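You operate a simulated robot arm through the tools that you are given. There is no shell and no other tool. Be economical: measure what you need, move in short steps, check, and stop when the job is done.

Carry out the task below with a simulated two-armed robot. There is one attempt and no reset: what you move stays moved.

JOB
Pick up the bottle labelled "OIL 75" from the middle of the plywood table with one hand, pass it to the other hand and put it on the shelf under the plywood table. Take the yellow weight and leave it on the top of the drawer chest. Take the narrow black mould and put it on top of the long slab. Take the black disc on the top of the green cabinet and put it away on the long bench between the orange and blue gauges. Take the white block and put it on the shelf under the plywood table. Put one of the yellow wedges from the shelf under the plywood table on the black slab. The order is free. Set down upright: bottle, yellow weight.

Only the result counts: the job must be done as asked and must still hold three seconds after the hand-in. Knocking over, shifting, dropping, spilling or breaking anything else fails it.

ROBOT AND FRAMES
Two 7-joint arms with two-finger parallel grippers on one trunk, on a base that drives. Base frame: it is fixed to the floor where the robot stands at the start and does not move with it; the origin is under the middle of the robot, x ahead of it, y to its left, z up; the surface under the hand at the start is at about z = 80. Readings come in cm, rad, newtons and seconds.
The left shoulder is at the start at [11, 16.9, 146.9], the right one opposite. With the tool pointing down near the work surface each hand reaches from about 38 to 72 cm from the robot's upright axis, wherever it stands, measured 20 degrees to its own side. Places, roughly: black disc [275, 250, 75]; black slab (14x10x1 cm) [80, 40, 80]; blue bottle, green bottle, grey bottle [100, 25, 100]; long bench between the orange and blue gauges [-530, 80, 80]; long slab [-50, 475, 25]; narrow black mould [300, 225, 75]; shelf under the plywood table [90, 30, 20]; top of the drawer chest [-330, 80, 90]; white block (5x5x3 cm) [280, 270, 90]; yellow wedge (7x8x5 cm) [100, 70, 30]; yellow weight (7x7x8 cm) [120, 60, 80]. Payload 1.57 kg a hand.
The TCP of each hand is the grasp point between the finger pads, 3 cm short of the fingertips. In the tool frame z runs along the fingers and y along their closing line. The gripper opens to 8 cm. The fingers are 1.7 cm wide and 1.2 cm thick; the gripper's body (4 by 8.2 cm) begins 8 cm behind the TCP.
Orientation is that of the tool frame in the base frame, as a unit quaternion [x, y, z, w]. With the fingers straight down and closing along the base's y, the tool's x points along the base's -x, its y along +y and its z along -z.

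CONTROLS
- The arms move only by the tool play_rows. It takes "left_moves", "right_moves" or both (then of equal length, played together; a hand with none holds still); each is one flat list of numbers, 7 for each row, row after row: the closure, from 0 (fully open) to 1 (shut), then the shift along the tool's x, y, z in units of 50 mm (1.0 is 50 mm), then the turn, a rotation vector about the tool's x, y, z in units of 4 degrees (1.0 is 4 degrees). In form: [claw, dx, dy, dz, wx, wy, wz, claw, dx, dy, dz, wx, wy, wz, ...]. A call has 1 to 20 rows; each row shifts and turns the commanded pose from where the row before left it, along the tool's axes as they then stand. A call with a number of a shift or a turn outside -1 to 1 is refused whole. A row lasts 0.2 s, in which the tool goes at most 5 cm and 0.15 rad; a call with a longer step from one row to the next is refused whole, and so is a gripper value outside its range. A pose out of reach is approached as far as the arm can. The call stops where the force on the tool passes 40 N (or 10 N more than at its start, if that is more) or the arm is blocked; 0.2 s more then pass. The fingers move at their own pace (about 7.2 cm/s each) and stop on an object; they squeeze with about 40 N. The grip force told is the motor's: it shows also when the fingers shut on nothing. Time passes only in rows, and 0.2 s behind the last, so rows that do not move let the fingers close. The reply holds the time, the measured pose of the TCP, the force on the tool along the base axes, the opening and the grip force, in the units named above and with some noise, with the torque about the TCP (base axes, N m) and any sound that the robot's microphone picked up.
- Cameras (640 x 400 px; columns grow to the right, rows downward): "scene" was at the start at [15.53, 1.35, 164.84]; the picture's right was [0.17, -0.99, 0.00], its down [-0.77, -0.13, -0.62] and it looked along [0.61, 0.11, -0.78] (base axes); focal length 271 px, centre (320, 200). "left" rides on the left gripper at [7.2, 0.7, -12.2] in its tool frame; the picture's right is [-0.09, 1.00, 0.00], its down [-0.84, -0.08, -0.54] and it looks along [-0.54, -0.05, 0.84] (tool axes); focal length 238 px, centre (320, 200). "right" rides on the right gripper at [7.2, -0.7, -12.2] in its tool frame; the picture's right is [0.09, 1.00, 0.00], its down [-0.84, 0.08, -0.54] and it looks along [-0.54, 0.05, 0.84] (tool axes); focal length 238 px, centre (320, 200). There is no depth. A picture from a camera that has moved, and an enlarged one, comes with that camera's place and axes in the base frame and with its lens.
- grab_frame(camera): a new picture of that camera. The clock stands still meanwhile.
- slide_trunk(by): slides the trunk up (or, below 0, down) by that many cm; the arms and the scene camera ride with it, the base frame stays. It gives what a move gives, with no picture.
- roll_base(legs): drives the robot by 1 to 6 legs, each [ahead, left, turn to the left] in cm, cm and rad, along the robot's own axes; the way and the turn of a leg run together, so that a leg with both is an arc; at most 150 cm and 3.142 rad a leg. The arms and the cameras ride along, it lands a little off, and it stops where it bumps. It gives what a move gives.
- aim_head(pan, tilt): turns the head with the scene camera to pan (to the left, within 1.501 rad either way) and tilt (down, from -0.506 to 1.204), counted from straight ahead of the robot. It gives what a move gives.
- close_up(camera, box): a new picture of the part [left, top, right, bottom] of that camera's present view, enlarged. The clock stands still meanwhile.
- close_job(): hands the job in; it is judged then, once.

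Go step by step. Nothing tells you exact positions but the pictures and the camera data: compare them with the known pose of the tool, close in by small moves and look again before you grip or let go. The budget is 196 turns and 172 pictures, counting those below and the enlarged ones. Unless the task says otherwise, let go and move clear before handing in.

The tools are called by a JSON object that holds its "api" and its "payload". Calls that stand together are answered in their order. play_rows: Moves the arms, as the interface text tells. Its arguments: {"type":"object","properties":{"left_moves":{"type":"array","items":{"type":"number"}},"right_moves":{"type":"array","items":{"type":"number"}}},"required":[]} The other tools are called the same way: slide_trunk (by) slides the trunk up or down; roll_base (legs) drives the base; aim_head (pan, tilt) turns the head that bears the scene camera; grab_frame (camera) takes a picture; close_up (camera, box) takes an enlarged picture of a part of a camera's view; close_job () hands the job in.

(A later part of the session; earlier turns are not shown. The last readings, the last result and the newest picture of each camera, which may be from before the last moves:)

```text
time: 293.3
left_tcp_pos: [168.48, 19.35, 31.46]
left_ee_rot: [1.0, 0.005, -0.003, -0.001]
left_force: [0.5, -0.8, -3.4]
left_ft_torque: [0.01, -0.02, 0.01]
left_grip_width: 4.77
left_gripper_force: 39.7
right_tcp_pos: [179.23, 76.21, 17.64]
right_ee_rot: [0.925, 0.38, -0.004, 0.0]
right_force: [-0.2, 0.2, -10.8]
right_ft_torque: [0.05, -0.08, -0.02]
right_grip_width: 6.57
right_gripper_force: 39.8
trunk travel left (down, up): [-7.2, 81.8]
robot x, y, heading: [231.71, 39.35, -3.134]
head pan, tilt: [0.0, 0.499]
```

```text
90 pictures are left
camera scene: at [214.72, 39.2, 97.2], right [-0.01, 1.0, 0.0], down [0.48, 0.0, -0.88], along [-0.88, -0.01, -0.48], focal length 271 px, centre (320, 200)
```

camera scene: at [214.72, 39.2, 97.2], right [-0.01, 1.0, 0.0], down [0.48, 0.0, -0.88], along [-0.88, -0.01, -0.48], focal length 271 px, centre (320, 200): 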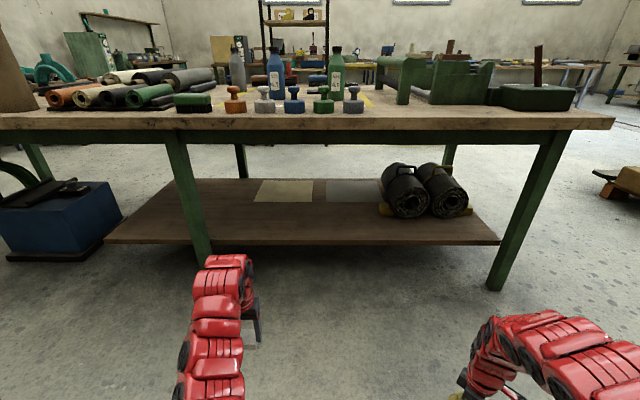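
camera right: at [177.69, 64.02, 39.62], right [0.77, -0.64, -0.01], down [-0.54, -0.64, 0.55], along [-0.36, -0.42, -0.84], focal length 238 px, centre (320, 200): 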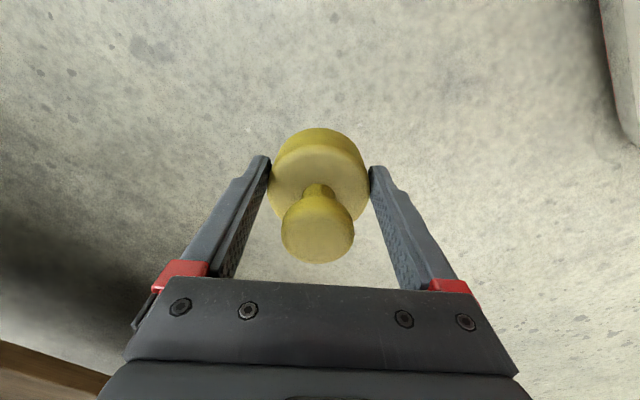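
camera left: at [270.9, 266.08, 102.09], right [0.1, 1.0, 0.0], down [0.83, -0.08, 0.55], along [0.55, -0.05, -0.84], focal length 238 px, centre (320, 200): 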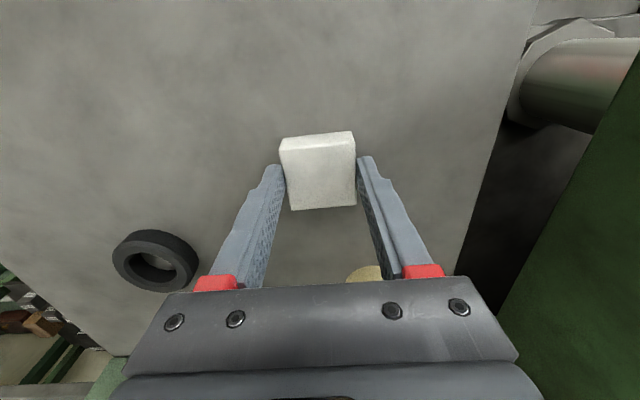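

The right hand can't retract far, so I turn the robot right by 0.6 rad: then only the left hand goes under the table.

{"api": "roll_base", "payload": {"legs": [[0, 0, -0.6], [17, 31, 0]]}}

{"api": "aim_head", "payload": {"pan": 0.5, "tilt": 0.6}}

{"api": "grab_frame", "payload": {"camera": "scene"}}

{"api": "grab_frame", "payload": {"camera": "left"}}

```text
time: 297.2
left_tcp_pos: [137.62, 44.5, 31.43]
left_ee_rot: [0.954, -0.301, -0.003, -0.002]
left_force: [0.2, 0.5, -3.4]
left_ft_torque: [0.01, -0.01, 0.01]
left_grip_width: 4.75
left_gripper_force: 39.9
right_tcp_pos: [179.5, 84.38, 17.56]
right_ee_rot: [0.997, 0.078, -0.004, 0.0]
right_force: [0.7, 0.7, -10.3]
right_ft_torque: [0.0, -0.07, -0.01]
right_grip_width: 6.58
right_gripper_force: 39.8
trunk travel left (down, up): [-7.2, 81.8]
robot x, y, heading: [200.67, 24.16, 2.523]
head pan, tilt: [0.0, 0.499]
```

```text
time: 298.1
left_tcp_pos: [137.58, 44.62, 31.4]
left_ee_rot: [0.953, -0.302, -0.002, -0.001]
left_force: [-0.4, 0.2, -3.9]
left_ft_torque: [-0.04, 0.01, -0.01]
left_grip_width: 4.77
left_gripper_force: 40.4
right_tcp_pos: [179.53, 84.36, 17.54]
right_ee_rot: [0.997, 0.079, -0.004, -0.001]
right_force: [-0.1, -0.1, -10.8]
right_ft_torque: [0.01, -0.09, -0.02]
right_grip_width: 6.6
right_gripper_force: 39.9
trunk travel left (down, up): [-7.2, 81.8]
robot x, y, heading: [200.59, 24.13, 2.524]
head pan, tilt: [0.499, 0.6]
```

```text
89 pictures are left
camera scene: at [185.29, 29.51, 96.29], right [0.12, 0.99, 0.0], down [0.56, -0.07, -0.82], along [-0.82, 0.1, -0.57], focal length 271 px, centre (320, 200)
```

scene: 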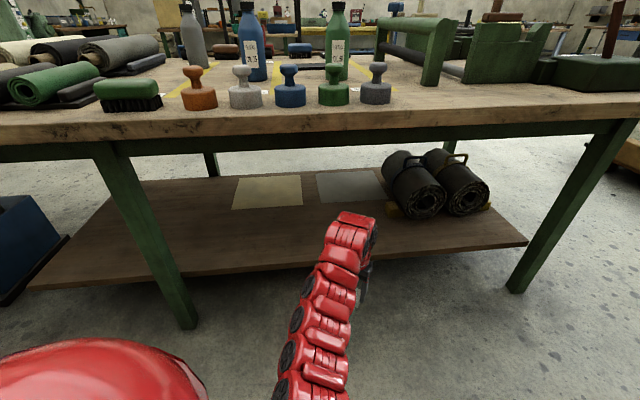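

```text
88 pictures are left
camera left: at [143.23, 39.78, 43.46], right [-0.65, -0.76, 0.0], down [-0.64, 0.54, 0.55], along [-0.42, 0.35, -0.84], focal length 238 px, centre (320, 200)
```

left: 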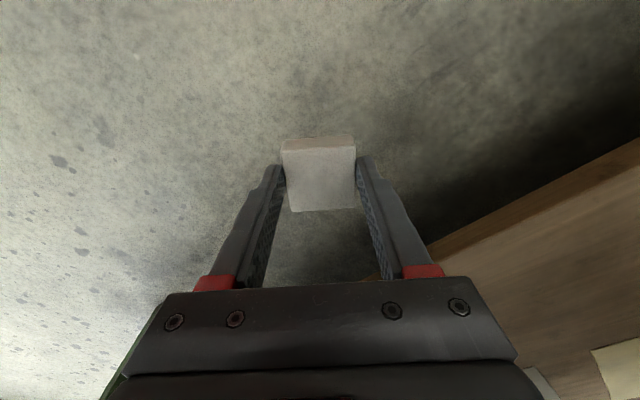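

The wrist top (z≈62) clears the apron (z≈71). Move the base so the block is over the shelf at ≈[110, 30].

{"api": "roll_base", "payload": {"legs": [[14, 28, 0]]}}

{"api": "grab_frame", "payload": {"camera": "scene"}}

{"api": "grab_frame", "payload": {"camera": "left"}}

```text
time: 300.2
left_tcp_pos: [110.41, 29.86, 31.45]
left_ee_rot: [0.954, -0.301, -0.002, -0.002]
left_force: [-0.2, -0.1, -3.2]
left_ft_torque: [-0.02, -0.03, 0.0]
left_grip_width: 4.76
left_gripper_force: 39.7
right_tcp_pos: [151.95, 69.9, 17.49]
right_ee_rot: [0.997, 0.079, -0.004, -0.001]
right_force: [-0.4, -0.4, -10.4]
right_ft_torque: [-0.01, -0.1, 0.01]
right_grip_width: 6.58
right_gripper_force: 40.0
trunk travel left (down, up): [-7.2, 81.8]
robot x, y, heading: [173.39, 9.18, 2.525]
head pan, tilt: [0.499, 0.6]
```

```text
87 pictures are left
camera scene: at [157.88, 14.96, 96.29], right [0.11, 0.99, 0.0], down [0.56, -0.07, -0.82], along [-0.82, 0.09, -0.57], focal length 271 px, centre (320, 200)
```

scene: 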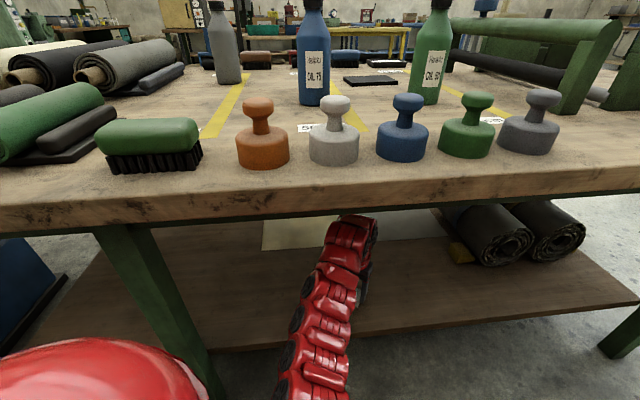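

```text
86 pictures are left
camera left: at [115.8, 25.15, 43.46], right [-0.65, -0.76, 0.0], down [-0.64, 0.54, 0.55], along [-0.42, 0.35, -0.84], focal length 238 px, centre (320, 200)
```

left: 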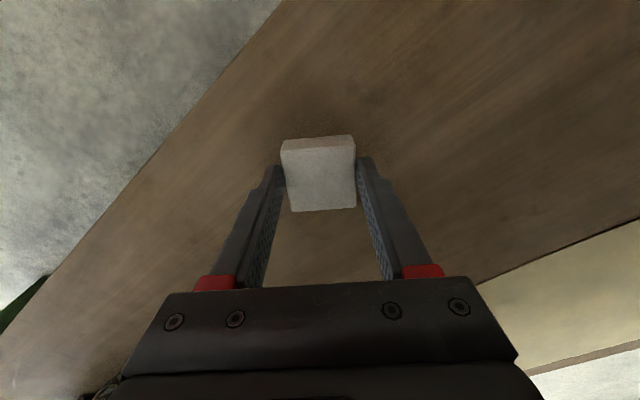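

Block is above the shelf, well inside. Lower to contact.

{"api": "play_rows", "payload": {"left_moves": [1, 0, 0, 0.4, 0, 0, 0, 1, 0, 0, 0.2, 0, 0, 0, 1, 0, 0, 0, 0, 0, 0, 1, 0, 0, 0.06, 0, 0, 0, 1, 0, 0, 0.06, 0, 0, 0, 1, 0, 0, 0.06, 0, 0, 0, 1, 0, 0, 0.06, 0, 0, 0, 1, 0, 0, 0.06, 0, 0, 0, 1, 0, 0, 0.06, 0, 0, 0, 1, 0, 0, 0.06, 0, 0, 0, 1, 0, 0, 0.06, 0, 0, 0, 1, 0, 0, 0.06, 0, 0, 0, 1, 0, 0, 0.06, 0, 0, 0]}}

```text
time: 301.7
left_tcp_pos: [110.15, 30.02, 28.04]
left_ee_rot: [0.953, -0.301, -0.007, -0.002]
left_force: [8.4, -2.8, 28.0]
left_ft_torque: [-0.53, -0.58, 0.17]
left_grip_width: 4.75
left_gripper_force: 40.2
right_tcp_pos: [151.82, 69.72, 17.71]
right_ee_rot: [0.997, 0.081, -0.005, -0.001]
right_force: [0.0, 0.9, -10.7]
right_ft_torque: [0.0, -0.1, -0.01]
right_grip_width: 6.61
right_gripper_force: 39.7
trunk travel left (down, up): [-7.2, 81.8]
robot x, y, heading: [173.74, 9.19, 2.527]
head pan, tilt: [0.499, 0.6]
stopped in row 7 (left hand): the force on the tool passed its limit at 44 N (the readings are from after the stop); the commanded pose is now the measured one
```

Contact. Release, rise, and reverse out.

{"api": "play_rows", "payload": {"left_moves": [1, 0, 0, -0.02, 0, 0, 0, 0.3, 0, 0, 0, 0, 0, 0, 0, 0, 0, 0, 0, 0, 0, 0, 0, 0, 0, 0, 0, 0, 0, 0, 0, -0.2, 0, 0, 0, 0, 0, 0, -0.4, 0, 0, 0, 0, 0, 0, -0.1, 0, 0, 0, 0, 0, 0, 0, 0, 0, 0]}}

{"api": "grab_frame", "payload": {"camera": "left"}}

```text
time: 303.5
left_tcp_pos: [110.07, 29.92, 31.27]
left_ee_rot: [0.954, -0.301, -0.003, -0.002]
left_force: [0.5, 0.1, 0.6]
left_ft_torque: [0.04, -0.03, 0.01]
left_grip_width: 7.99
left_gripper_force: 0.1
right_tcp_pos: [152.02, 69.83, 17.48]
right_ee_rot: [0.997, 0.081, -0.004, -0.002]
right_force: [-0.2, -0.3, -10.5]
right_ft_torque: [0.02, -0.09, 0.02]
right_grip_width: 6.59
right_gripper_force: 40.0
trunk travel left (down, up): [-7.2, 81.8]
robot x, y, heading: [173.3, 9.05, 2.529]
head pan, tilt: [0.499, 0.6]
```

```text
85 pictures are left
camera left: at [115.76, 25.21, 43.35], right [-0.65, -0.76, 0.0], down [-0.64, 0.54, 0.55], along [-0.42, 0.35, -0.84], focal length 238 px, centre (320, 200)
```

left: 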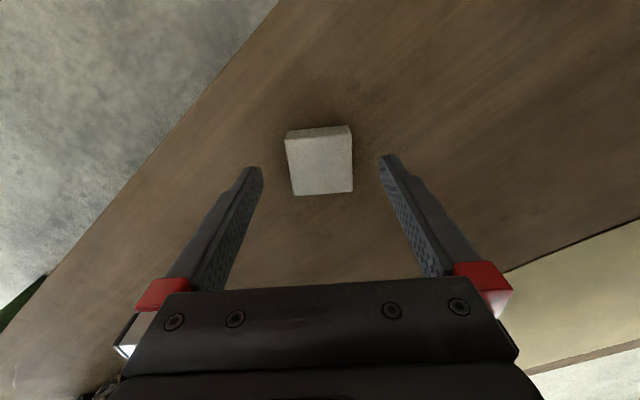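

Block placed. Reverse out, raise the trunk fully, turn to face +x.

{"api": "roll_base", "payload": {"legs": [[-14, -28, 0]]}}

{"api": "slide_trunk", "payload": {"by": 40}}

{"api": "slide_trunk", "payload": {"by": 40}}

{"api": "roll_base", "payload": {"legs": [[0, 0, -2.529], [-20, 0, 0], [0, 150, 0], [0, 8, 0]]}}

{"api": "aim_head", "payload": {"pan": -1.4, "tilt": 0.6}}

{"api": "grab_frame", "payload": {"camera": "scene"}}

```text
time: 305.6
left_tcp_pos: [137.98, 45.31, 31.33]
left_ee_rot: [0.953, -0.303, -0.004, -0.002]
left_force: [0.8, -0.3, -0.3]
left_ft_torque: [-0.04, 0.02, 0.01]
left_grip_width: 8.0
left_gripper_force: 0.1
right_tcp_pos: [179.9, 85.08, 17.54]
right_ee_rot: [0.997, 0.077, -0.004, -0.002]
right_force: [0.1, -0.1, -10.0]
right_ft_torque: [0.03, -0.12, 0.01]
right_grip_width: 6.58
right_gripper_force: 39.7
trunk travel left (down, up): [-7.2, 81.8]
robot x, y, heading: [200.8, 24.55, 2.525]
head pan, tilt: [0.499, 0.6]
```

```text
time: 309.4
left_tcp_pos: [137.88, 45.41, 71.33]
left_ee_rot: [0.953, -0.303, -0.004, -0.003]
left_force: [0.6, 0.8, 0.0]
left_ft_torque: [-0.03, 0.0, 0.0]
left_grip_width: 8.0
left_gripper_force: 0.0
right_tcp_pos: [179.97, 85.03, 57.54]
right_ee_rot: [0.997, 0.078, -0.004, -0.002]
right_force: [0.0, -0.4, -10.3]
right_ft_torque: [0.02, -0.09, 0.03]
right_grip_width: 6.57
right_gripper_force: 40.2
trunk travel left (down, up): [-47.2, 41.8]
robot x, y, heading: [200.98, 24.11, 2.524]
head pan, tilt: [0.499, 0.6]
```

```text
time: 313.2
left_tcp_pos: [137.92, 45.5, 111.13]
left_ee_rot: [0.953, -0.302, -0.004, -0.002]
left_force: [0.4, -0.2, -0.1]
left_ft_torque: [-0.01, 0.0, 0.01]
left_grip_width: 8.03
left_gripper_force: 0.2
right_tcp_pos: [179.89, 85.14, 97.54]
right_ee_rot: [0.997, 0.077, -0.004, -0.002]
right_force: [-0.4, -0.2, -9.9]
right_ft_torque: [-0.02, -0.13, -0.01]
right_grip_width: 6.58
right_gripper_force: 39.9
trunk travel left (down, up): [-87.2, 1.8]
robot x, y, heading: [200.67, 24.35, 2.524]
head pan, tilt: [0.499, 0.6]
```

```text
time: 328.5
left_tcp_pos: [240.33, 202.8, 111.41]
left_ee_rot: [-0.018, 1.0, 0.001, 0.005]
left_force: [-0.3, 0.2, 0.0]
left_ft_torque: [0.03, -0.01, 0.02]
left_grip_width: 7.99
left_gripper_force: 0.1
right_tcp_pos: [230.96, 145.75, 97.55]
right_ee_rot: [-0.392, 0.92, 0.002, 0.004]
right_force: [0.1, -0.8, -10.7]
right_ft_torque: [-0.05, 0.06, 0.05]
right_grip_width: 6.58
right_gripper_force: 40.1
trunk travel left (down, up): [-87.2, 1.8]
robot x, y, heading: [177.57, 181.72, 0.038]
head pan, tilt: [0.499, 0.6]
```

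```text
time: 330.3
left_tcp_pos: [240.29, 203.1, 111.25]
left_ee_rot: [-0.018, 1.0, 0.0, 0.004]
left_force: [0.6, -0.1, 0.5]
left_ft_torque: [0.02, -0.02, -0.02]
left_grip_width: 8.0
left_gripper_force: 0.0
right_tcp_pos: [231.02, 146.04, 97.68]
right_ee_rot: [-0.392, 0.92, 0.0, 0.004]
right_force: [0.7, -0.7, -9.5]
right_ft_torque: [-0.08, 0.1, 0.02]
right_grip_width: 6.6
right_gripper_force: 39.8
trunk travel left (down, up): [-87.2, 1.8]
robot x, y, heading: [177.21, 181.48, 0.032]
head pan, tilt: [-1.4, 0.6]
```

```text
84 pictures are left
camera scene: at [187.39, 173.24, 176.3], right [-0.98, -0.2, 0.0], down [-0.12, 0.55, -0.82], along [0.17, -0.81, -0.57], focal length 271 px, centre (320, 200)
```

scene: 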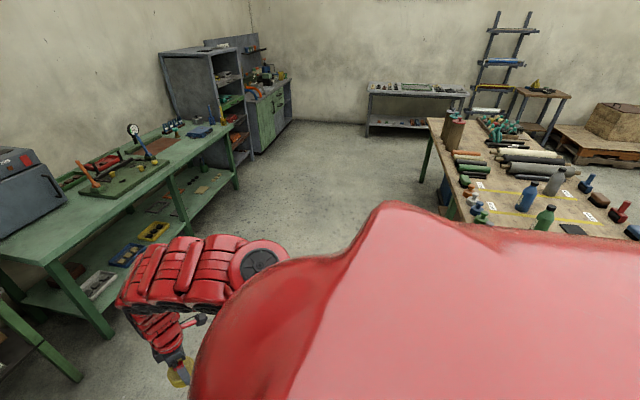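

Drive back along the known path (facing +x, reversing) past the trolley.

{"api": "roll_base", "payload": {"legs": [[0, 0, -0.034], [-150, 0, 0], [-78, 0, 0], [0, 80, 0], [-132, 0, 0]]}}

```text
time: 352.3
left_tcp_pos: [-123.31, 280.98, 111.3]
left_ee_rot: [-0.008, 1.0, -0.001, 0.004]
left_force: [0.2, 0.7, -2.1]
left_ft_torque: [0.02, -0.03, 0.0]
left_grip_width: 7.98
left_gripper_force: 0.0
right_tcp_pos: [-133.76, 224.05, 97.47]
right_ee_rot: [-0.384, 0.923, 0.0, 0.004]
right_force: [-0.2, 0.5, -10.6]
right_ft_torque: [-0.06, 0.08, -0.01]
right_grip_width: 6.59
right_gripper_force: 39.7
trunk travel left (down, up): [-87.2, 1.8]
robot x, y, heading: [-186.32, 260.62, 0.016]
head pan, tilt: [-1.4, 0.6]
```

{"api": "roll_base", "payload": {"legs": [[-150, 0, -0.016], [-64, 0, 0], [0, -130, 0]]}}

{"api": "aim_head", "payload": {"pan": -0.3, "tilt": 0.8}}

{"api": "grab_frame", "payload": {"camera": "scene"}}

```text
time: 369.1
left_tcp_pos: [-334.02, 145.7, 111.34]
left_ee_rot: [-0.02, 1.0, -0.002, 0.004]
left_force: [0.2, 0.3, -0.4]
left_ft_torque: [0.0, 0.01, 0.03]
left_grip_width: 7.99
left_gripper_force: 0.1
right_tcp_pos: [-343.11, 88.66, 97.56]
right_ee_rot: [-0.395, 0.919, -0.001, 0.004]
right_force: [0.6, -0.5, -9.7]
right_ft_torque: [-0.1, 0.07, 0.0]
right_grip_width: 6.61
right_gripper_force: 40.5
trunk travel left (down, up): [-87.2, 1.8]
robot x, y, heading: [-396.87, 124.16, 0.042]
head pan, tilt: [-1.4, 0.6]
```

```text
time: 370.5
left_tcp_pos: [-334.05, 145.5, 111.39]
left_ee_rot: [-0.021, 1.0, -0.001, 0.004]
left_force: [-0.2, -0.6, -0.6]
left_ft_torque: [0.01, -0.01, 0.0]
left_grip_width: 8.0
left_gripper_force: 0.0
right_tcp_pos: [-343.02, 88.56, 97.71]
right_ee_rot: [-0.395, 0.919, -0.001, 0.004]
right_force: [-0.3, 0.3, -10.8]
right_ft_torque: [-0.02, 0.06, 0.02]
right_grip_width: 6.57
right_gripper_force: 39.7
trunk travel left (down, up): [-87.2, 1.8]
robot x, y, heading: [-397.04, 124.04, 0.038]
head pan, tilt: [-0.3, 0.799]
```

```text
83 pictures are left
camera scene: at [-380.87, 122.11, 174.61], right [-0.26, -0.97, 0.0], down [-0.69, 0.19, -0.7], along [0.67, -0.18, -0.72], focal length 271 px, centre (320, 200)
```

scene: 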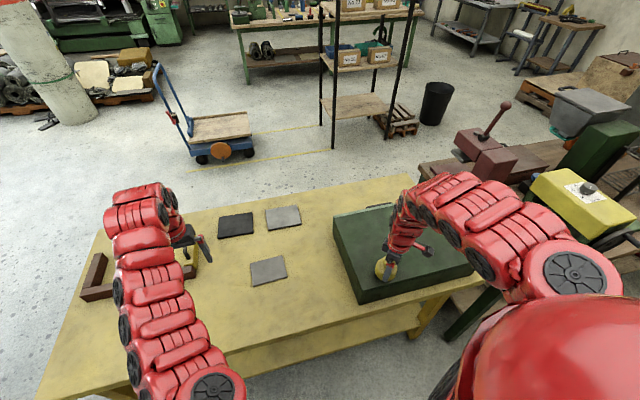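

The chest top spans about x −346..−311, y 55..98. Bring the weight over its middle.

{"api": "roll_base", "payload": {"legs": [[6, -9, -0.038]]}}

{"api": "play_rows", "payload": {"right_moves": [1, -0.45, -0.45, 0, 0, 0, 0, 1, -0.45, -0.45, 0, 0, 0, 0, 1, 0, 0, 0, 0, 0, 0]}}

{"api": "grab_frame", "payload": {"camera": "right"}}

{"api": "grab_frame", "payload": {"camera": "scene"}}

```text
time: 371.7
left_tcp_pos: [-327.16, 134.19, 111.33]
left_ee_rot: [0.0, 1.0, -0.001, 0.004]
left_force: [0.5, 0.6, 0.2]
left_ft_torque: [-0.03, 0.05, -0.01]
left_grip_width: 8.01
left_gripper_force: 0.0
right_tcp_pos: [-338.56, 77.62, 97.71]
right_ee_rot: [-0.376, 0.926, 0.0, 0.004]
right_force: [0.3, 0.2, -10.6]
right_ft_torque: [-0.08, 0.06, 0.01]
right_grip_width: 6.58
right_gripper_force: 39.9
trunk travel left (down, up): [-87.2, 1.8]
robot x, y, heading: [-390.57, 114.6, 0.005]
head pan, tilt: [-0.3, 0.799]
```

```text
time: 372.5
left_tcp_pos: [-327.08, 134.03, 111.45]
left_ee_rot: [0.0, 1.0, 0.0, 0.004]
left_force: [-0.5, 0.5, 0.0]
left_ft_torque: [0.02, 0.03, 0.01]
left_grip_width: 8.0
left_gripper_force: 0.1
right_tcp_pos: [-331.8, 77.44, 97.55]
right_ee_rot: [-0.376, 0.927, 0.001, 0.003]
right_force: [0.2, -0.6, -10.5]
right_ft_torque: [-0.09, 0.07, -0.02]
right_grip_width: 6.59
right_gripper_force: 39.9
trunk travel left (down, up): [-87.2, 1.8]
robot x, y, heading: [-390.59, 115.36, 0.0]
head pan, tilt: [-0.3, 0.799]
```

```text
82 pictures are left
camera right: at [-336.64, 71.83, 109.64], right [-0.76, 0.65, 0.0], down [0.54, 0.64, 0.55], along [0.36, 0.41, -0.84], focal length 238 px, centre (320, 200)
```

right: 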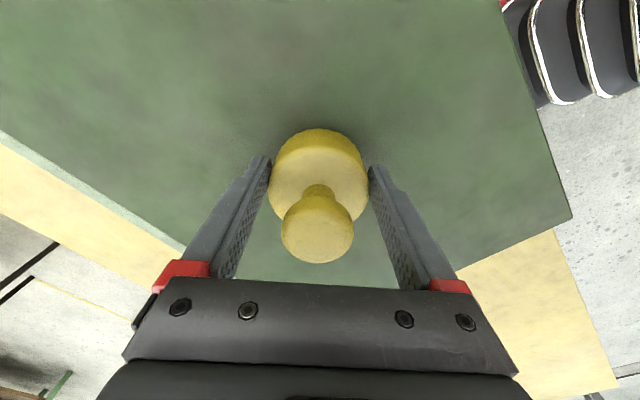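

```text
81 pictures are left
camera scene: at [-374.88, 112.44, 174.61], right [-0.3, -0.95, 0.0], down [-0.68, 0.21, -0.7], along [0.67, -0.21, -0.72], focal length 271 px, centre (320, 200)
```

scene: 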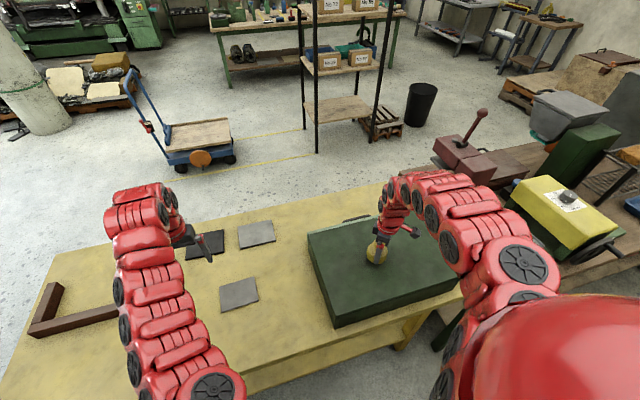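

Over the chest top. Lower gently to contact.

{"api": "play_rows", "payload": {"right_moves": [1, 0, 0, 0.1, 0, 0, 0, 1, 0, 0, 0.06, 0, 0, 0, 1, 0, 0, 0.06, 0, 0, 0, 1, 0, 0, 0.06, 0, 0, 0, 1, 0, 0, 0.06, 0, 0, 0, 1, 0, 0, 0.06, 0, 0, 0, 1, 0, 0, 0.06, 0, 0, 0, 1, 0, 0, 0.06, 0, 0, 0, 1, 0, 0, 0.06, 0, 0, 0, 1, 0, 0, 0.06, 0, 0, 0, 1, 0, 0, 0.06, 0, 0, 0, 1, 0, 0, 0.06, 0, 0, 0, 1, 0, 0, 0.06, 0, 0, 0, 1, 0, 0, 0.06, 0, 0, 0]}}

```text
time: 374.9
left_tcp_pos: [-327.38, 134.22, 111.59]
left_ee_rot: [-0.001, 1.0, -0.001, 0.006]
left_force: [0.7, 0.2, -0.1]
left_ft_torque: [0.01, 0.02, 0.0]
left_grip_width: 7.99
left_gripper_force: 0.0
right_tcp_pos: [-332.18, 77.57, 94.63]
right_ee_rot: [-0.376, 0.927, -0.002, 0.005]
right_force: [-4.0, 2.3, 23.3]
right_ft_torque: [1.02, 0.48, 0.18]
right_grip_width: 6.65
right_gripper_force: 39.5
trunk travel left (down, up): [-87.2, 1.8]
robot x, y, heading: [-390.71, 114.7, -0.006]
head pan, tilt: [-0.3, 0.799]
stopped in row 12 (right hand): the force on the tool passed its limit at 50 N (the readings are from after the stop); the commanded pose is now the measured one
```

Contact. Release and lift clear.

{"api": "play_rows", "payload": {"right_moves": [1, 0, 0, -0.03, 0, 0, 0, 0.6, 0, 0, 0, 0, 0, 0, 0.05, 0, 0, 0, 0, 0, 0, 0, 0, 0, 0, 0, 0, 0, 0, 0, 0, -0.2, 0, 0, 0, 0, 0, 0, -0.4, 0, 0, 0, 0, 0, 0, -0.6, 0, 0, 0, 0, 0, 0, -0.6, 0, 0, 0, 0, 0, 0, 0, 0, 0, 0]}}

{"api": "grab_frame", "payload": {"camera": "right"}}

```text
time: 376.9
left_tcp_pos: [-327.14, 134.15, 111.42]
left_ee_rot: [-0.001, 1.0, 0.0, 0.005]
left_force: [-0.3, -0.1, -0.6]
left_ft_torque: [0.04, -0.02, 0.0]
left_grip_width: 8.02
left_gripper_force: 0.0
right_tcp_pos: [-331.61, 77.28, 103.24]
right_ee_rot: [-0.375, 0.927, -0.001, 0.004]
right_force: [-0.6, -0.4, -1.0]
right_ft_torque: [-0.03, -0.06, 0.03]
right_grip_width: 8.02
right_gripper_force: 0.0
right hand out of reach, approached as far as the arm can: row 8
trunk travel left (down, up): [-87.2, 1.8]
robot x, y, heading: [-391.07, 115.1, -0.003]
head pan, tilt: [-0.3, 0.799]
```

```text
80 pictures are left
camera right: at [-336.55, 71.77, 115.23], right [-0.76, 0.65, -0.01], down [0.54, 0.64, 0.55], along [0.36, 0.41, -0.84], focal length 238 px, centre (320, 200)
```

right: 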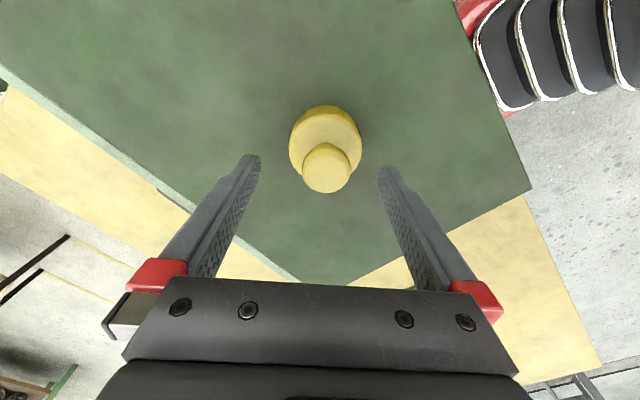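

The yellow weight stands on the chest. I turn the right hand back while leaving, and drive to the front of the plywood table.

{"api": "roll_base", "payload": {"legs": [[-10, 0, 0.003], [0, 146, 0], [150, 0, 0], [66, 0, 0], [130, 0, 0]]}}

{"api": "play_rows", "payload": {"right_moves": [0, 0, 0, 0, 0, 0, 1, 0, 0, 0, 0, 0, 0, 1, 0, 0, 0, 0, 0, 0, 1, 0, 0, 0, 0, 0, 0, 1, 0, 0, 0, 0, 0, 0, 1, 0, 0, 0, 0, 0, 0, 1, 0, 0, 0, 0, 0, 0, 1, 0, 0, 0, 0, 0, 0, 1, 0, 0, 0, 0, 0, 0, 1, 0, 0, 0, 0, 0, 0, 1, 0, 0, 0, 0, 0, 0, 1]}}

```text
time: 401.4
left_tcp_pos: [8.45, 288.72, 111.4]
left_ee_rot: [-0.014, 1.0, -0.001, 0.004]
left_force: [1.1, 0.5, -0.3]
left_ft_torque: [0.01, -0.02, 0.02]
left_grip_width: 7.98
left_gripper_force: 0.1
right_tcp_pos: [5.55, 231.88, 103.17]
right_ee_rot: [-0.389, 0.921, -0.001, 0.004]
right_force: [0.4, 0.3, -0.5]
right_ft_torque: [0.04, -0.01, -0.01]
right_grip_width: 8.0
right_gripper_force: 0.1
trunk travel left (down, up): [-87.2, 1.8]
robot x, y, heading: [-54.69, 267.94, 0.026]
head pan, tilt: [-0.3, 0.799]
```

```text
time: 403.8
left_tcp_pos: [8.39, 288.74, 111.29]
left_ee_rot: [-0.015, 1.0, -0.001, 0.004]
left_force: [0.1, 0.6, 0.2]
left_ft_torque: [0.02, -0.03, 0.0]
left_grip_width: 7.99
left_gripper_force: 0.0
right_tcp_pos: [5.54, 231.89, 103.2]
right_ee_rot: [-0.015, 1.0, 0.002, 0.004]
right_force: [-0.3, 0.0, 0.5]
right_ft_torque: [0.03, 0.03, -0.01]
right_grip_width: 7.99
right_gripper_force: 0.1
trunk travel left (down, up): [-87.2, 1.8]
robot x, y, heading: [-54.52, 268.17, 0.024]
head pan, tilt: [-0.3, 0.799]
```

{"api": "roll_base", "payload": {"legs": [[4, -85, -0.026], [5, 0, 0], [0, -123, 0]]}}

{"api": "slide_trunk", "payload": {"by": -40}}

{"api": "slide_trunk", "payload": {"by": -20}}

{"api": "aim_head", "payload": {"pan": 0, "tilt": 0.5}}

{"api": "grab_frame", "payload": {"camera": "scene"}}

```text
time: 414.7
left_tcp_pos: [15.73, 75.33, 111.36]
left_ee_rot: [0.01, 1.0, -0.001, 0.005]
left_force: [0.3, -0.2, 0.4]
left_ft_torque: [-0.03, 0.04, 0.01]
left_grip_width: 8.01
left_gripper_force: 0.0
right_tcp_pos: [10.11, 18.57, 103.32]
right_ee_rot: [0.009, 1.0, 0.001, 0.005]
right_force: [0.0, 0.1, -0.9]
right_ft_torque: [0.01, -0.01, 0.04]
right_grip_width: 8.01
right_gripper_force: 0.0
trunk travel left (down, up): [-87.2, 1.8]
robot x, y, heading: [-48.36, 57.24, -0.023]
head pan, tilt: [-0.3, 0.799]
```

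```text
time: 418.6
left_tcp_pos: [15.71, 75.19, 71.32]
left_ee_rot: [0.009, 1.0, -0.001, 0.004]
left_force: [1.1, -1.2, 0.1]
left_ft_torque: [0.0, -0.01, 0.03]
left_grip_width: 8.02
left_gripper_force: 0.1
right_tcp_pos: [10.08, 18.47, 63.29]
right_ee_rot: [0.009, 1.0, 0.002, 0.004]
right_force: [0.6, 0.0, -0.7]
right_ft_torque: [-0.01, 0.01, -0.03]
right_grip_width: 8.01
right_gripper_force: 0.1
trunk travel left (down, up): [-47.2, 41.8]
robot x, y, heading: [-47.96, 57.46, -0.02]
head pan, tilt: [-0.3, 0.799]
```

```text
time: 420.7
left_tcp_pos: [15.75, 75.16, 51.48]
left_ee_rot: [0.01, 1.0, -0.001, 0.004]
left_force: [0.4, 1.0, -0.4]
left_ft_torque: [0.0, -0.01, -0.02]
left_grip_width: 8.0
left_gripper_force: 0.0
right_tcp_pos: [10.1, 18.62, 43.23]
right_ee_rot: [0.009, 1.0, 0.001, 0.005]
right_force: [-0.4, -0.2, -0.2]
right_ft_torque: [-0.02, 0.0, 0.0]
right_grip_width: 7.99
right_gripper_force: 0.0
trunk travel left (down, up): [-27.2, 61.8]
robot x, y, heading: [-48.36, 57.61, -0.022]
head pan, tilt: [-0.3, 0.799]
```

```text
time: 421.5
left_tcp_pos: [15.72, 75.23, 51.37]
left_ee_rot: [0.009, 1.0, -0.001, 0.005]
left_force: [-1.2, -0.4, -0.4]
left_ft_torque: [0.01, 0.0, 0.03]
left_grip_width: 7.99
left_gripper_force: 0.0
right_tcp_pos: [10.15, 18.48, 43.26]
right_ee_rot: [0.009, 1.0, 0.001, 0.004]
right_force: [-0.1, 0.1, -0.2]
right_ft_torque: [0.03, 0.0, 0.02]
right_grip_width: 8.01
right_gripper_force: 0.0
trunk travel left (down, up): [-27.2, 61.8]
robot x, y, heading: [-48.05, 57.39, -0.022]
head pan, tilt: [0.0, 0.499]
```

```text
79 pictures are left
camera scene: at [-31.02, 56.99, 117.21], right [-0.02, -1.0, 0.0], down [-0.48, 0.01, -0.88], along [0.88, -0.02, -0.48], focal length 271 px, centre (320, 200)
```

scene: 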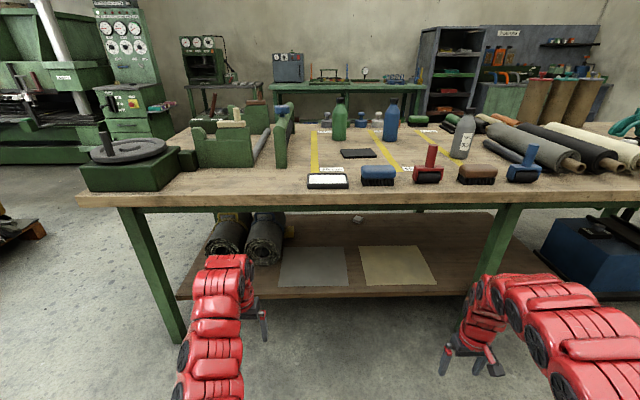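

{"api": "close_up", "payload": {"camera": "scene", "box": [180, 195, 460, 305]}}

{"api": "close_up", "payload": {"camera": "scene", "box": [190, 200, 310, 275]}}

```text
2.29 times, centred on (320, 250) of scene
camera zoom: at [-31.02, 56.99, 117.21], right [-0.02, -1.0, 0.0], down [-0.48, 0.01, -0.88], along [0.88, -0.02, -0.48], focal length 620 px, centre (320, 86)
```

zoom: 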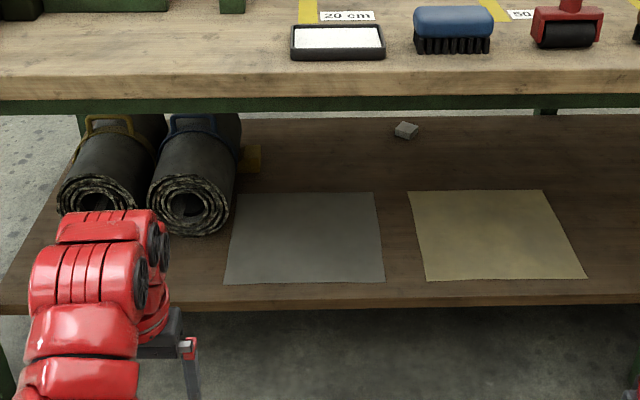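

```text
5.33 times, centred on (250, 238) of scene
camera zoom: at [-31.02, 56.99, 117.21], right [-0.02, -1.0, 0.0], down [-0.48, 0.01, -0.88], along [0.88, -0.02, -0.48], focal length 1445 px, centre (693, 0)
```

zoom: 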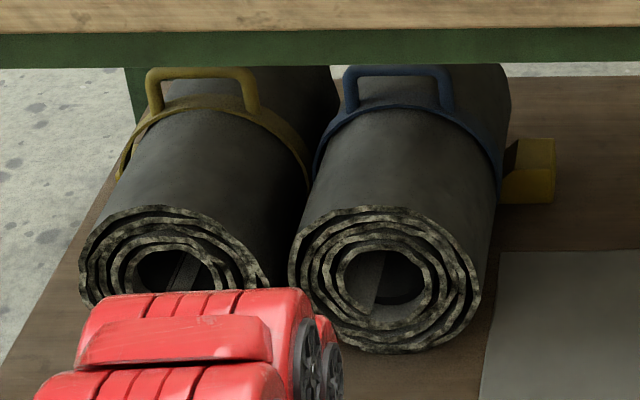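

Rolls have one wedge each at the far (back) end; the slab lies at about [76, 39.5]. Bottle and wedge are best reached from the back side. I raise the trunk and drive round.

{"api": "slide_trunk", "payload": {"by": 40}}

{"api": "slide_trunk", "payload": {"by": 21}}

{"api": "roll_base", "payload": {"legs": [[0, 125, 0.022], [150, 0, 0], [98, 0, 0], [0, -145, 0], [0, 0, 3.12]]}}

{"api": "aim_head", "payload": {"pan": 0.1, "tilt": 0.8}}

{"api": "grab_frame", "payload": {"camera": "scene"}}

```text
time: 425.4
left_tcp_pos: [15.74, 75.21, 91.3]
left_ee_rot: [0.009, 1.0, -0.001, 0.004]
left_force: [-0.4, 0.3, -0.2]
left_ft_torque: [-0.03, -0.01, -0.02]
left_grip_width: 8.0
left_gripper_force: 0.0
right_tcp_pos: [10.02, 18.51, 83.17]
right_ee_rot: [0.008, 1.0, 0.002, 0.004]
right_force: [-1.0, -0.3, 0.6]
right_ft_torque: [0.0, -0.03, 0.01]
right_grip_width: 7.99
right_gripper_force: 0.0
trunk travel left (down, up): [-67.2, 21.8]
robot x, y, heading: [-48.58, 57.51, -0.024]
head pan, tilt: [0.0, 0.499]
```

```text
time: 427.6
left_tcp_pos: [15.66, 75.18, 112.29]
left_ee_rot: [0.01, 1.0, -0.001, 0.004]
left_force: [-0.6, 0.0, 0.6]
left_ft_torque: [0.01, 0.01, -0.02]
left_grip_width: 8.0
left_gripper_force: 0.1
right_tcp_pos: [10.13, 18.48, 104.17]
right_ee_rot: [0.009, 1.0, 0.001, 0.004]
right_force: [0.5, -0.4, -0.2]
right_ft_torque: [0.01, 0.0, 0.0]
right_grip_width: 7.99
right_gripper_force: 0.0
trunk travel left (down, up): [-88.2, 0.8]
robot x, y, heading: [-48.2, 57.61, -0.019]
head pan, tilt: [0.0, 0.499]
```

```text
time: 459.7
left_tcp_pos: [135.23, 26.94, 112.43]
left_ee_rot: [0.999, -0.035, -0.004, -0.001]
left_force: [0.2, -0.2, 0.6]
left_ft_torque: [-0.02, 0.0, -0.02]
left_grip_width: 8.02
left_gripper_force: 0.1
right_tcp_pos: [143.58, 83.36, 104.3]
right_ee_rot: [0.999, -0.033, -0.004, 0.0]
right_force: [-0.4, 0.5, -1.1]
right_ft_torque: [-0.04, -0.01, 0.01]
right_grip_width: 7.99
right_gripper_force: 0.1
trunk travel left (down, up): [-88.2, 0.8]
robot x, y, heading: [199.93, 41.63, 3.07]
head pan, tilt: [0.0, 0.499]
```

```text
time: 460.5
left_tcp_pos: [135.44, 26.96, 112.36]
left_ee_rot: [0.999, -0.035, -0.004, -0.001]
left_force: [0.7, -0.4, 0.6]
left_ft_torque: [0.02, 0.01, -0.02]
left_grip_width: 8.0
left_gripper_force: 0.0
right_tcp_pos: [143.73, 83.33, 104.24]
right_ee_rot: [0.999, -0.033, -0.005, 0.0]
right_force: [0.8, 0.1, -0.1]
right_ft_torque: [-0.04, 0.04, 0.02]
right_grip_width: 7.99
right_gripper_force: 0.0
trunk travel left (down, up): [-88.2, 0.8]
robot x, y, heading: [200.21, 41.65, 3.072]
head pan, tilt: [0.099, 0.799]
```

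```text
76 pictures are left
camera scene: at [183.99, 42.14, 175.63], right [-0.03, 1.0, 0.0], down [0.72, 0.02, -0.7], along [-0.7, -0.02, -0.72], focal length 271 px, centre (320, 200)
```

scene: 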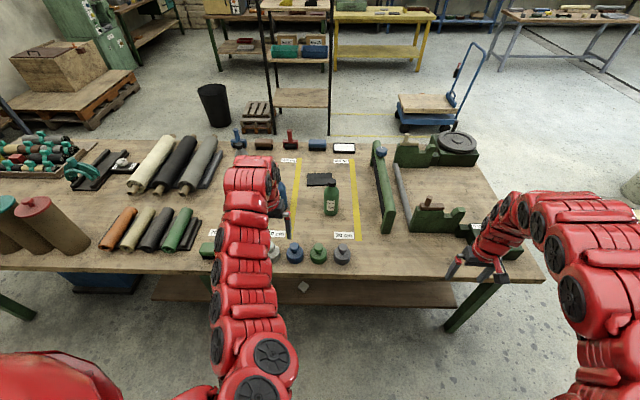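

I bring the right hand inward first, then approach so that it hovers near the blue bottle.

{"api": "play_rows", "payload": {"right_moves": [0, 0, 0.95, 0, 0, 0, 0, 0, 0, 0.95, 0, 0, 0, 0, 0, 0, 0.95, 0, 0, 0, 0, 0, 0, 0.95, 0, 0, 0, 0, 0, 0, 0.95, 0, 0, 0, 0]}}

{"api": "roll_base", "payload": {"legs": [[0, 0, 0.07], [0, 38, 0], [30, 0, 0]]}}

{"api": "grab_frame", "payload": {"camera": "right"}}

{"api": "grab_frame", "payload": {"camera": "scene"}}

```text
time: 461.7
left_tcp_pos: [135.23, 26.84, 112.37]
left_ee_rot: [0.999, -0.033, -0.004, -0.003]
left_force: [0.7, -0.5, -0.8]
left_ft_torque: [0.03, 0.0, 0.02]
left_grip_width: 7.99
left_gripper_force: 0.1
right_tcp_pos: [140.5, 59.82, 103.23]
right_ee_rot: [0.999, -0.033, -0.004, 0.0]
right_force: [-0.2, 0.7, -0.3]
right_ft_torque: [0.0, 0.0, 0.01]
right_grip_width: 8.01
right_gripper_force: 0.1
right hand out of reach, approached as far as the arm can: row 2, 3
trunk travel left (down, up): [-88.2, 0.8]
robot x, y, heading: [200.28, 41.43, 3.069]
head pan, tilt: [0.099, 0.799]
```

```text
time: 466.1
left_tcp_pos: [107.03, -14.2, 112.5]
left_ee_rot: [1.0, 0.002, -0.005, -0.001]
left_force: [0.0, 0.0, -0.1]
left_ft_torque: [-0.01, -0.02, 0.0]
left_grip_width: 8.0
left_gripper_force: 0.0
right_tcp_pos: [109.67, 19.08, 103.39]
right_ee_rot: [1.0, 0.003, -0.004, 0.0]
right_force: [-0.2, 0.4, 0.5]
right_ft_torque: [0.02, -0.02, 0.0]
right_grip_width: 7.99
right_gripper_force: 0.1
trunk travel left (down, up): [-88.2, 0.8]
robot x, y, heading: [170.38, 5.19, -3.14]
head pan, tilt: [0.099, 0.799]
```

```text
75 pictures are left
camera right: at [116.97, 19.71, 115.35], right [0.1, -1.0, 0.0], down [-0.83, -0.08, 0.55], along [-0.55, -0.05, -0.84], focal length 238 px, centre (320, 200)
```

right: 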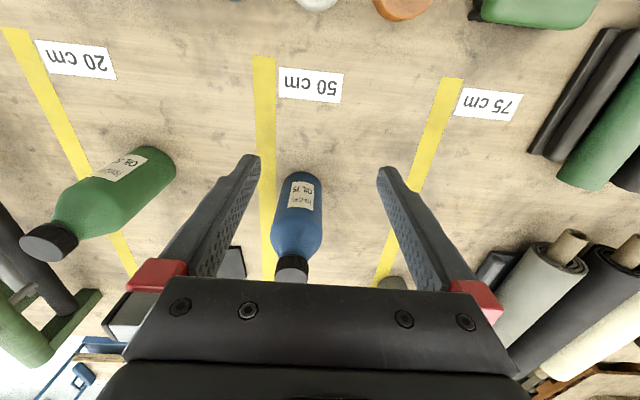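

```text
74 pictures are left
camera scene: at [154.55, 4.37, 175.64], right [-0.1, 0.99, 0.0], down [0.71, 0.07, -0.7], along [-0.69, -0.07, -0.72], focal length 271 px, centre (320, 200)
```

scene: 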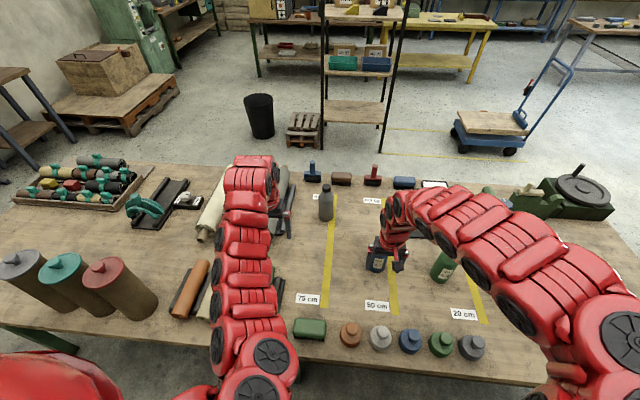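

Move the right hand forward over the cap.

{"api": "play_rows", "payload": {"right_moves": [0, -0.9, -0.15, 0, 0, 0, 0, 0, -0.9, -0.15, 0, 0, 0, 0, 0, -0.6, 0, 0, 0, 0, 0, 0, 0, 0, 0, 0, 0, 0]}}

{"api": "grab_frame", "payload": {"camera": "right"}}

```text
time: 467.1
left_tcp_pos: [106.92, -14.26, 112.45]
left_ee_rot: [1.0, 0.002, -0.005, -0.001]
left_force: [0.3, -0.2, -0.2]
left_ft_torque: [-0.04, 0.01, -0.01]
left_grip_width: 8.0
left_gripper_force: 0.0
right_tcp_pos: [99.65, 20.51, 103.38]
right_ee_rot: [1.0, 0.004, -0.004, 0.0]
right_force: [-0.1, -0.1, 0.3]
right_ft_torque: [0.02, 0.0, -0.05]
right_grip_width: 8.01
right_gripper_force: 0.1
right hand out of reach, approached as far as the arm can: row 3
trunk travel left (down, up): [-88.2, 0.8]
robot x, y, heading: [170.48, 5.09, -3.141]
head pan, tilt: [0.099, 0.799]
```

```text
73 pictures are left
camera right: at [106.72, 21.28, 115.42], right [0.1, -1.0, 0.0], down [-0.83, -0.08, 0.55], along [-0.55, -0.05, -0.84], focal length 238 px, centre (320, 200)
```

right: 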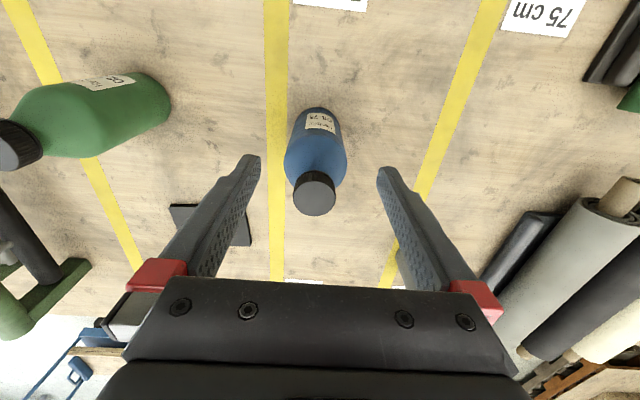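

Bottle at [95.4, 20.8], cap top z≈97.5. Base ahead 4.5 cm, then check.

{"api": "roll_base", "payload": {"legs": [[4.5, 0, 0]]}}

{"api": "grab_frame", "payload": {"camera": "right"}}

```text
time: 468.0
left_tcp_pos: [103.0, -14.3, 112.64]
left_ee_rot: [1.0, 0.002, -0.007, -0.001]
left_force: [1.2, 0.7, 0.8]
left_ft_torque: [0.01, 0.06, 0.01]
left_grip_width: 8.01
left_gripper_force: 0.0
right_tcp_pos: [95.69, 20.38, 103.72]
right_ee_rot: [1.0, 0.003, -0.007, 0.001]
right_force: [0.3, -0.4, 0.2]
right_ft_torque: [0.0, 0.04, 0.01]
right_grip_width: 8.03
right_gripper_force: 0.2
trunk travel left (down, up): [-88.2, 0.8]
robot x, y, heading: [165.84, 5.13, -3.132]
head pan, tilt: [0.099, 0.799]
```

```text
72 pictures are left
camera right: at [102.87, 21.16, 115.75], right [0.1, -1.0, 0.0], down [-0.83, -0.08, 0.55], along [-0.55, -0.05, -0.83], focal length 238 px, centre (320, 200)
```

right: 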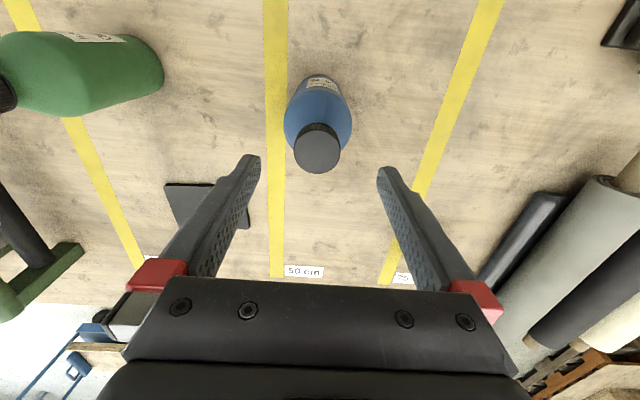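

Lower to the cap (tips at about its lower rim) and grip.

{"api": "play_rows", "payload": {"right_moves": [0, 0.04, -0.03, 0.6, 0, 0, 0, 0, 0, 0, 0.5, 0, 0, 0, 0, 0, 0, 0, 0, 0, 0, 1, 0, 0, 0, 0, 0, 0, 1, 0, 0, 0, 0, 0, 0, 1, 0, 0, 0, 0, 0, 0, 1, 0, 0, 0, 0, 0, 0, 1, 0, 0, 0, 0, 0, 0]}}

{"api": "grab_frame", "payload": {"camera": "right"}}

{"api": "close_up", "payload": {"camera": "scene", "box": [330, 180, 450, 290]}}

```text
time: 469.8
left_tcp_pos: [102.42, -14.32, 112.35]
left_ee_rot: [1.0, 0.003, -0.005, -0.001]
left_force: [0.1, 0.1, -0.3]
left_ft_torque: [0.05, 0.02, 0.0]
left_grip_width: 8.02
left_gripper_force: 0.1
right_tcp_pos: [96.96, 20.79, 99.37]
right_ee_rot: [1.0, 0.003, -0.004, 0.0]
right_force: [-1.9, -1.5, 7.8]
right_ft_torque: [0.01, -0.09, 0.01]
right_grip_width: 3.43
right_gripper_force: 39.9
right hand out of reach, approached as far as the arm can: row 2
trunk travel left (down, up): [-88.2, 0.8]
robot x, y, heading: [166.13, 5.2, -3.142]
head pan, tilt: [0.099, 0.799]
```

```text
71 pictures are left
camera right: at [104.13, 21.48, 111.38], right [0.1, -1.0, 0.0], down [-0.83, -0.08, 0.55], along [-0.55, -0.05, -0.84], focal length 238 px, centre (320, 200)
```

right: 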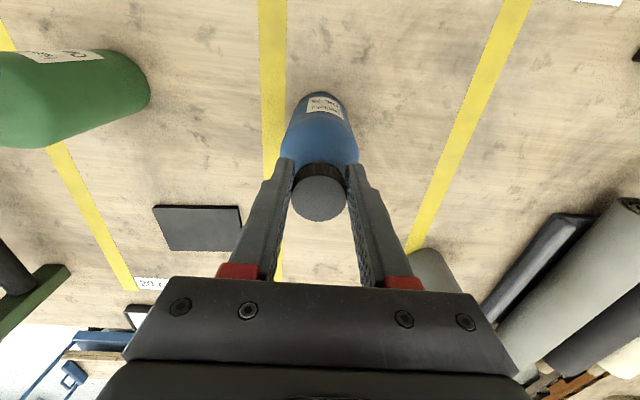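

```text
3.64 times, centred on (390, 235) of scene
camera zoom: at [150.08, 4.29, 175.64], right [-0.1, 0.99, 0.0], down [0.71, 0.07, -0.7], along [-0.69, -0.07, -0.72], focal length 986 px, centre (66, 73)
```

zoom: 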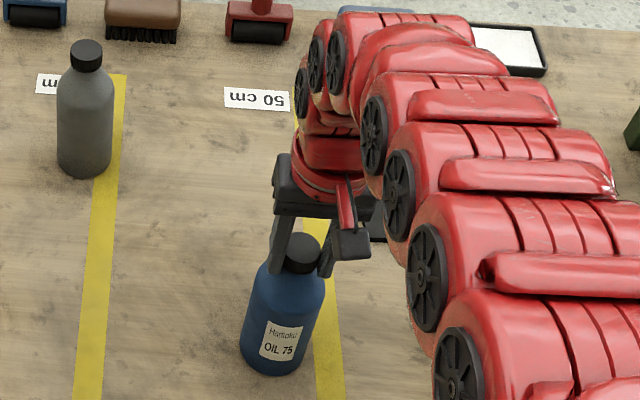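

The grip landed 1.4 cm off-centre due to reach. I release, move the base closer and regrip.

{"api": "play_rows", "payload": {"right_moves": [0.4, 0, 0, 0, 0, 0, 0, 0, 0, 0, 0, 0, 0, 0, 0, 0, 0, 0, 0, 0, 0, 0, 0, 0, -0.6, 0, 0, 0, 0, 0, 0, 0, 0, 0, 0]}}

{"api": "roll_base", "payload": {"legs": [[5, 0, 0]]}}

{"api": "grab_frame", "payload": {"camera": "right"}}

```text
time: 471.0
left_tcp_pos: [102.51, -14.33, 112.36]
left_ee_rot: [1.0, 0.002, -0.004, -0.002]
left_force: [0.2, 0.2, -0.7]
left_ft_torque: [-0.04, -0.04, 0.0]
left_grip_width: 7.99
left_gripper_force: 0.2
right_tcp_pos: [96.95, 20.86, 102.27]
right_ee_rot: [1.0, 0.003, -0.004, 0.0]
right_force: [-0.2, -0.1, 0.2]
right_ft_torque: [0.01, -0.02, 0.02]
right_grip_width: 7.99
right_gripper_force: 0.1
trunk travel left (down, up): [-88.2, 0.8]
robot x, y, heading: [165.93, 5.18, -3.139]
head pan, tilt: [0.099, 0.799]
```

```text
time: 471.9
left_tcp_pos: [98.23, -14.3, 112.78]
left_ee_rot: [1.0, 0.003, -0.005, -0.001]
left_force: [0.6, 0.1, 0.1]
left_ft_torque: [0.01, 0.06, -0.01]
left_grip_width: 8.0
left_gripper_force: 0.0
right_tcp_pos: [92.59, 20.86, 102.61]
right_ee_rot: [1.0, 0.004, -0.006, 0.001]
right_force: [1.6, -0.1, 0.0]
right_ft_torque: [0.03, 0.08, -0.02]
right_grip_width: 8.0
right_gripper_force: 0.0
trunk travel left (down, up): [-88.2, 0.8]
robot x, y, heading: [161.07, 5.21, -3.145]
head pan, tilt: [0.099, 0.799]
```

```text
69 pictures are left
camera right: at [99.81, 21.47, 114.64], right [0.1, -0.99, 0.0], down [-0.83, -0.08, 0.55], along [-0.55, -0.06, -0.83], focal length 238 px, centre (320, 200)
```

right: 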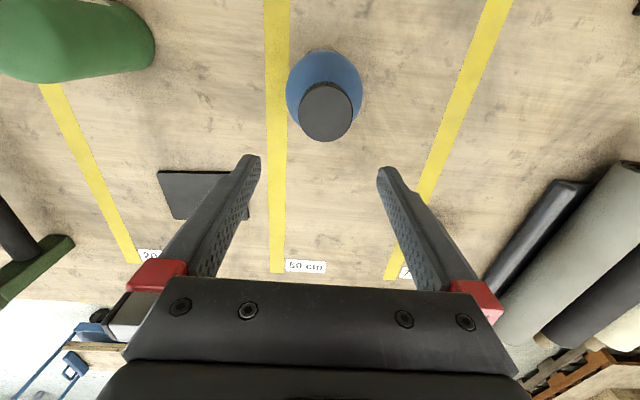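

{"api": "play_rows", "payload": {"right_moves": [0, 0.4, 0.03, 0, 0, 0, 0, 0, 0.32, 0, 0, 0, 0, 0, 0, 0, 0, 0.5, 0, 0, 0, 0, 0, 0, 0.38, 0, 0, 0, 0, 0, 0, 0, 0, 0, 0]}}

{"api": "grab_frame", "payload": {"camera": "right"}}

```text
time: 473.1
left_tcp_pos: [97.69, -14.42, 112.47]
left_ee_rot: [1.0, 0.002, -0.005, -0.001]
left_force: [-0.3, 0.5, -0.1]
left_ft_torque: [0.02, -0.02, 0.0]
left_grip_width: 7.99
left_gripper_force: 0.2
right_tcp_pos: [95.75, 20.57, 97.79]
right_ee_rot: [1.0, 0.003, -0.005, 0.001]
right_force: [1.0, 0.3, -0.5]
right_ft_torque: [0.01, 0.0, -0.02]
right_grip_width: 8.02
right_gripper_force: 0.1
trunk travel left (down, up): [-88.2, 0.8]
robot x, y, heading: [161.3, 5.35, -3.148]
head pan, tilt: [0.099, 0.799]
```

```text
68 pictures are left
camera right: at [102.86, 21.23, 109.92], right [0.1, -0.99, 0.0], down [-0.83, -0.08, 0.55], along [-0.55, -0.06, -0.84], focal length 238 px, centre (320, 200)
```

right: 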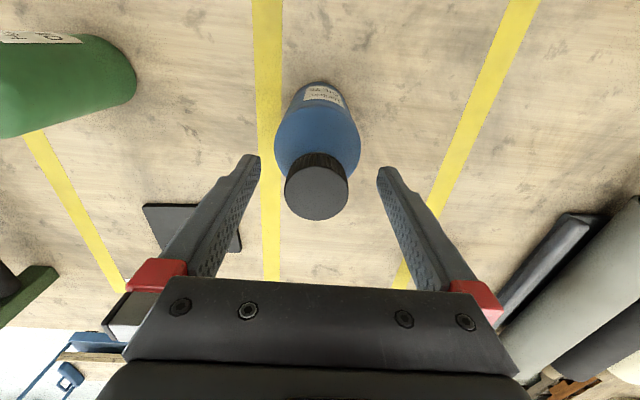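

{"api": "play_rows", "payload": {"right_moves": [0.5, 0, 0, 0, 0, 0, 0, 1, 0, 0, 0, 0, 0, 0, 1, 0, 0, 0, 0, 0, 0, 1, 0, 0, 0, 0, 0, 0, 1, 0, 0, 0, 0, 0, 0]}}

{"api": "grab_frame", "payload": {"camera": "right"}}

```text
time: 474.3
left_tcp_pos: [97.71, -14.27, 112.4]
left_ee_rot: [1.0, 0.003, -0.005, -0.001]
left_force: [0.6, 0.3, -0.7]
left_ft_torque: [-0.03, -0.01, 0.0]
left_grip_width: 7.99
left_gripper_force: 0.0
right_tcp_pos: [95.62, 20.55, 98.03]
right_ee_rot: [1.0, 0.004, -0.004, 0.001]
right_force: [-0.3, 3.3, 6.9]
right_ft_torque: [0.18, -0.11, 0.04]
right_grip_width: 4.83
right_gripper_force: 39.8
trunk travel left (down, up): [-88.2, 0.8]
robot x, y, heading: [161.46, 5.1, -3.142]
head pan, tilt: [0.099, 0.799]
```

```text
67 pictures are left
camera right: at [102.81, 21.28, 109.93], right [0.1, -0.99, 0.0], down [-0.83, -0.08, 0.55], along [-0.55, -0.06, -0.84], focal length 238 px, centre (320, 200)
```

right: 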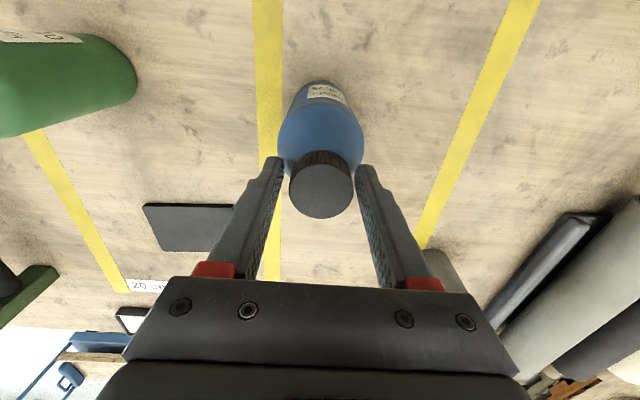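

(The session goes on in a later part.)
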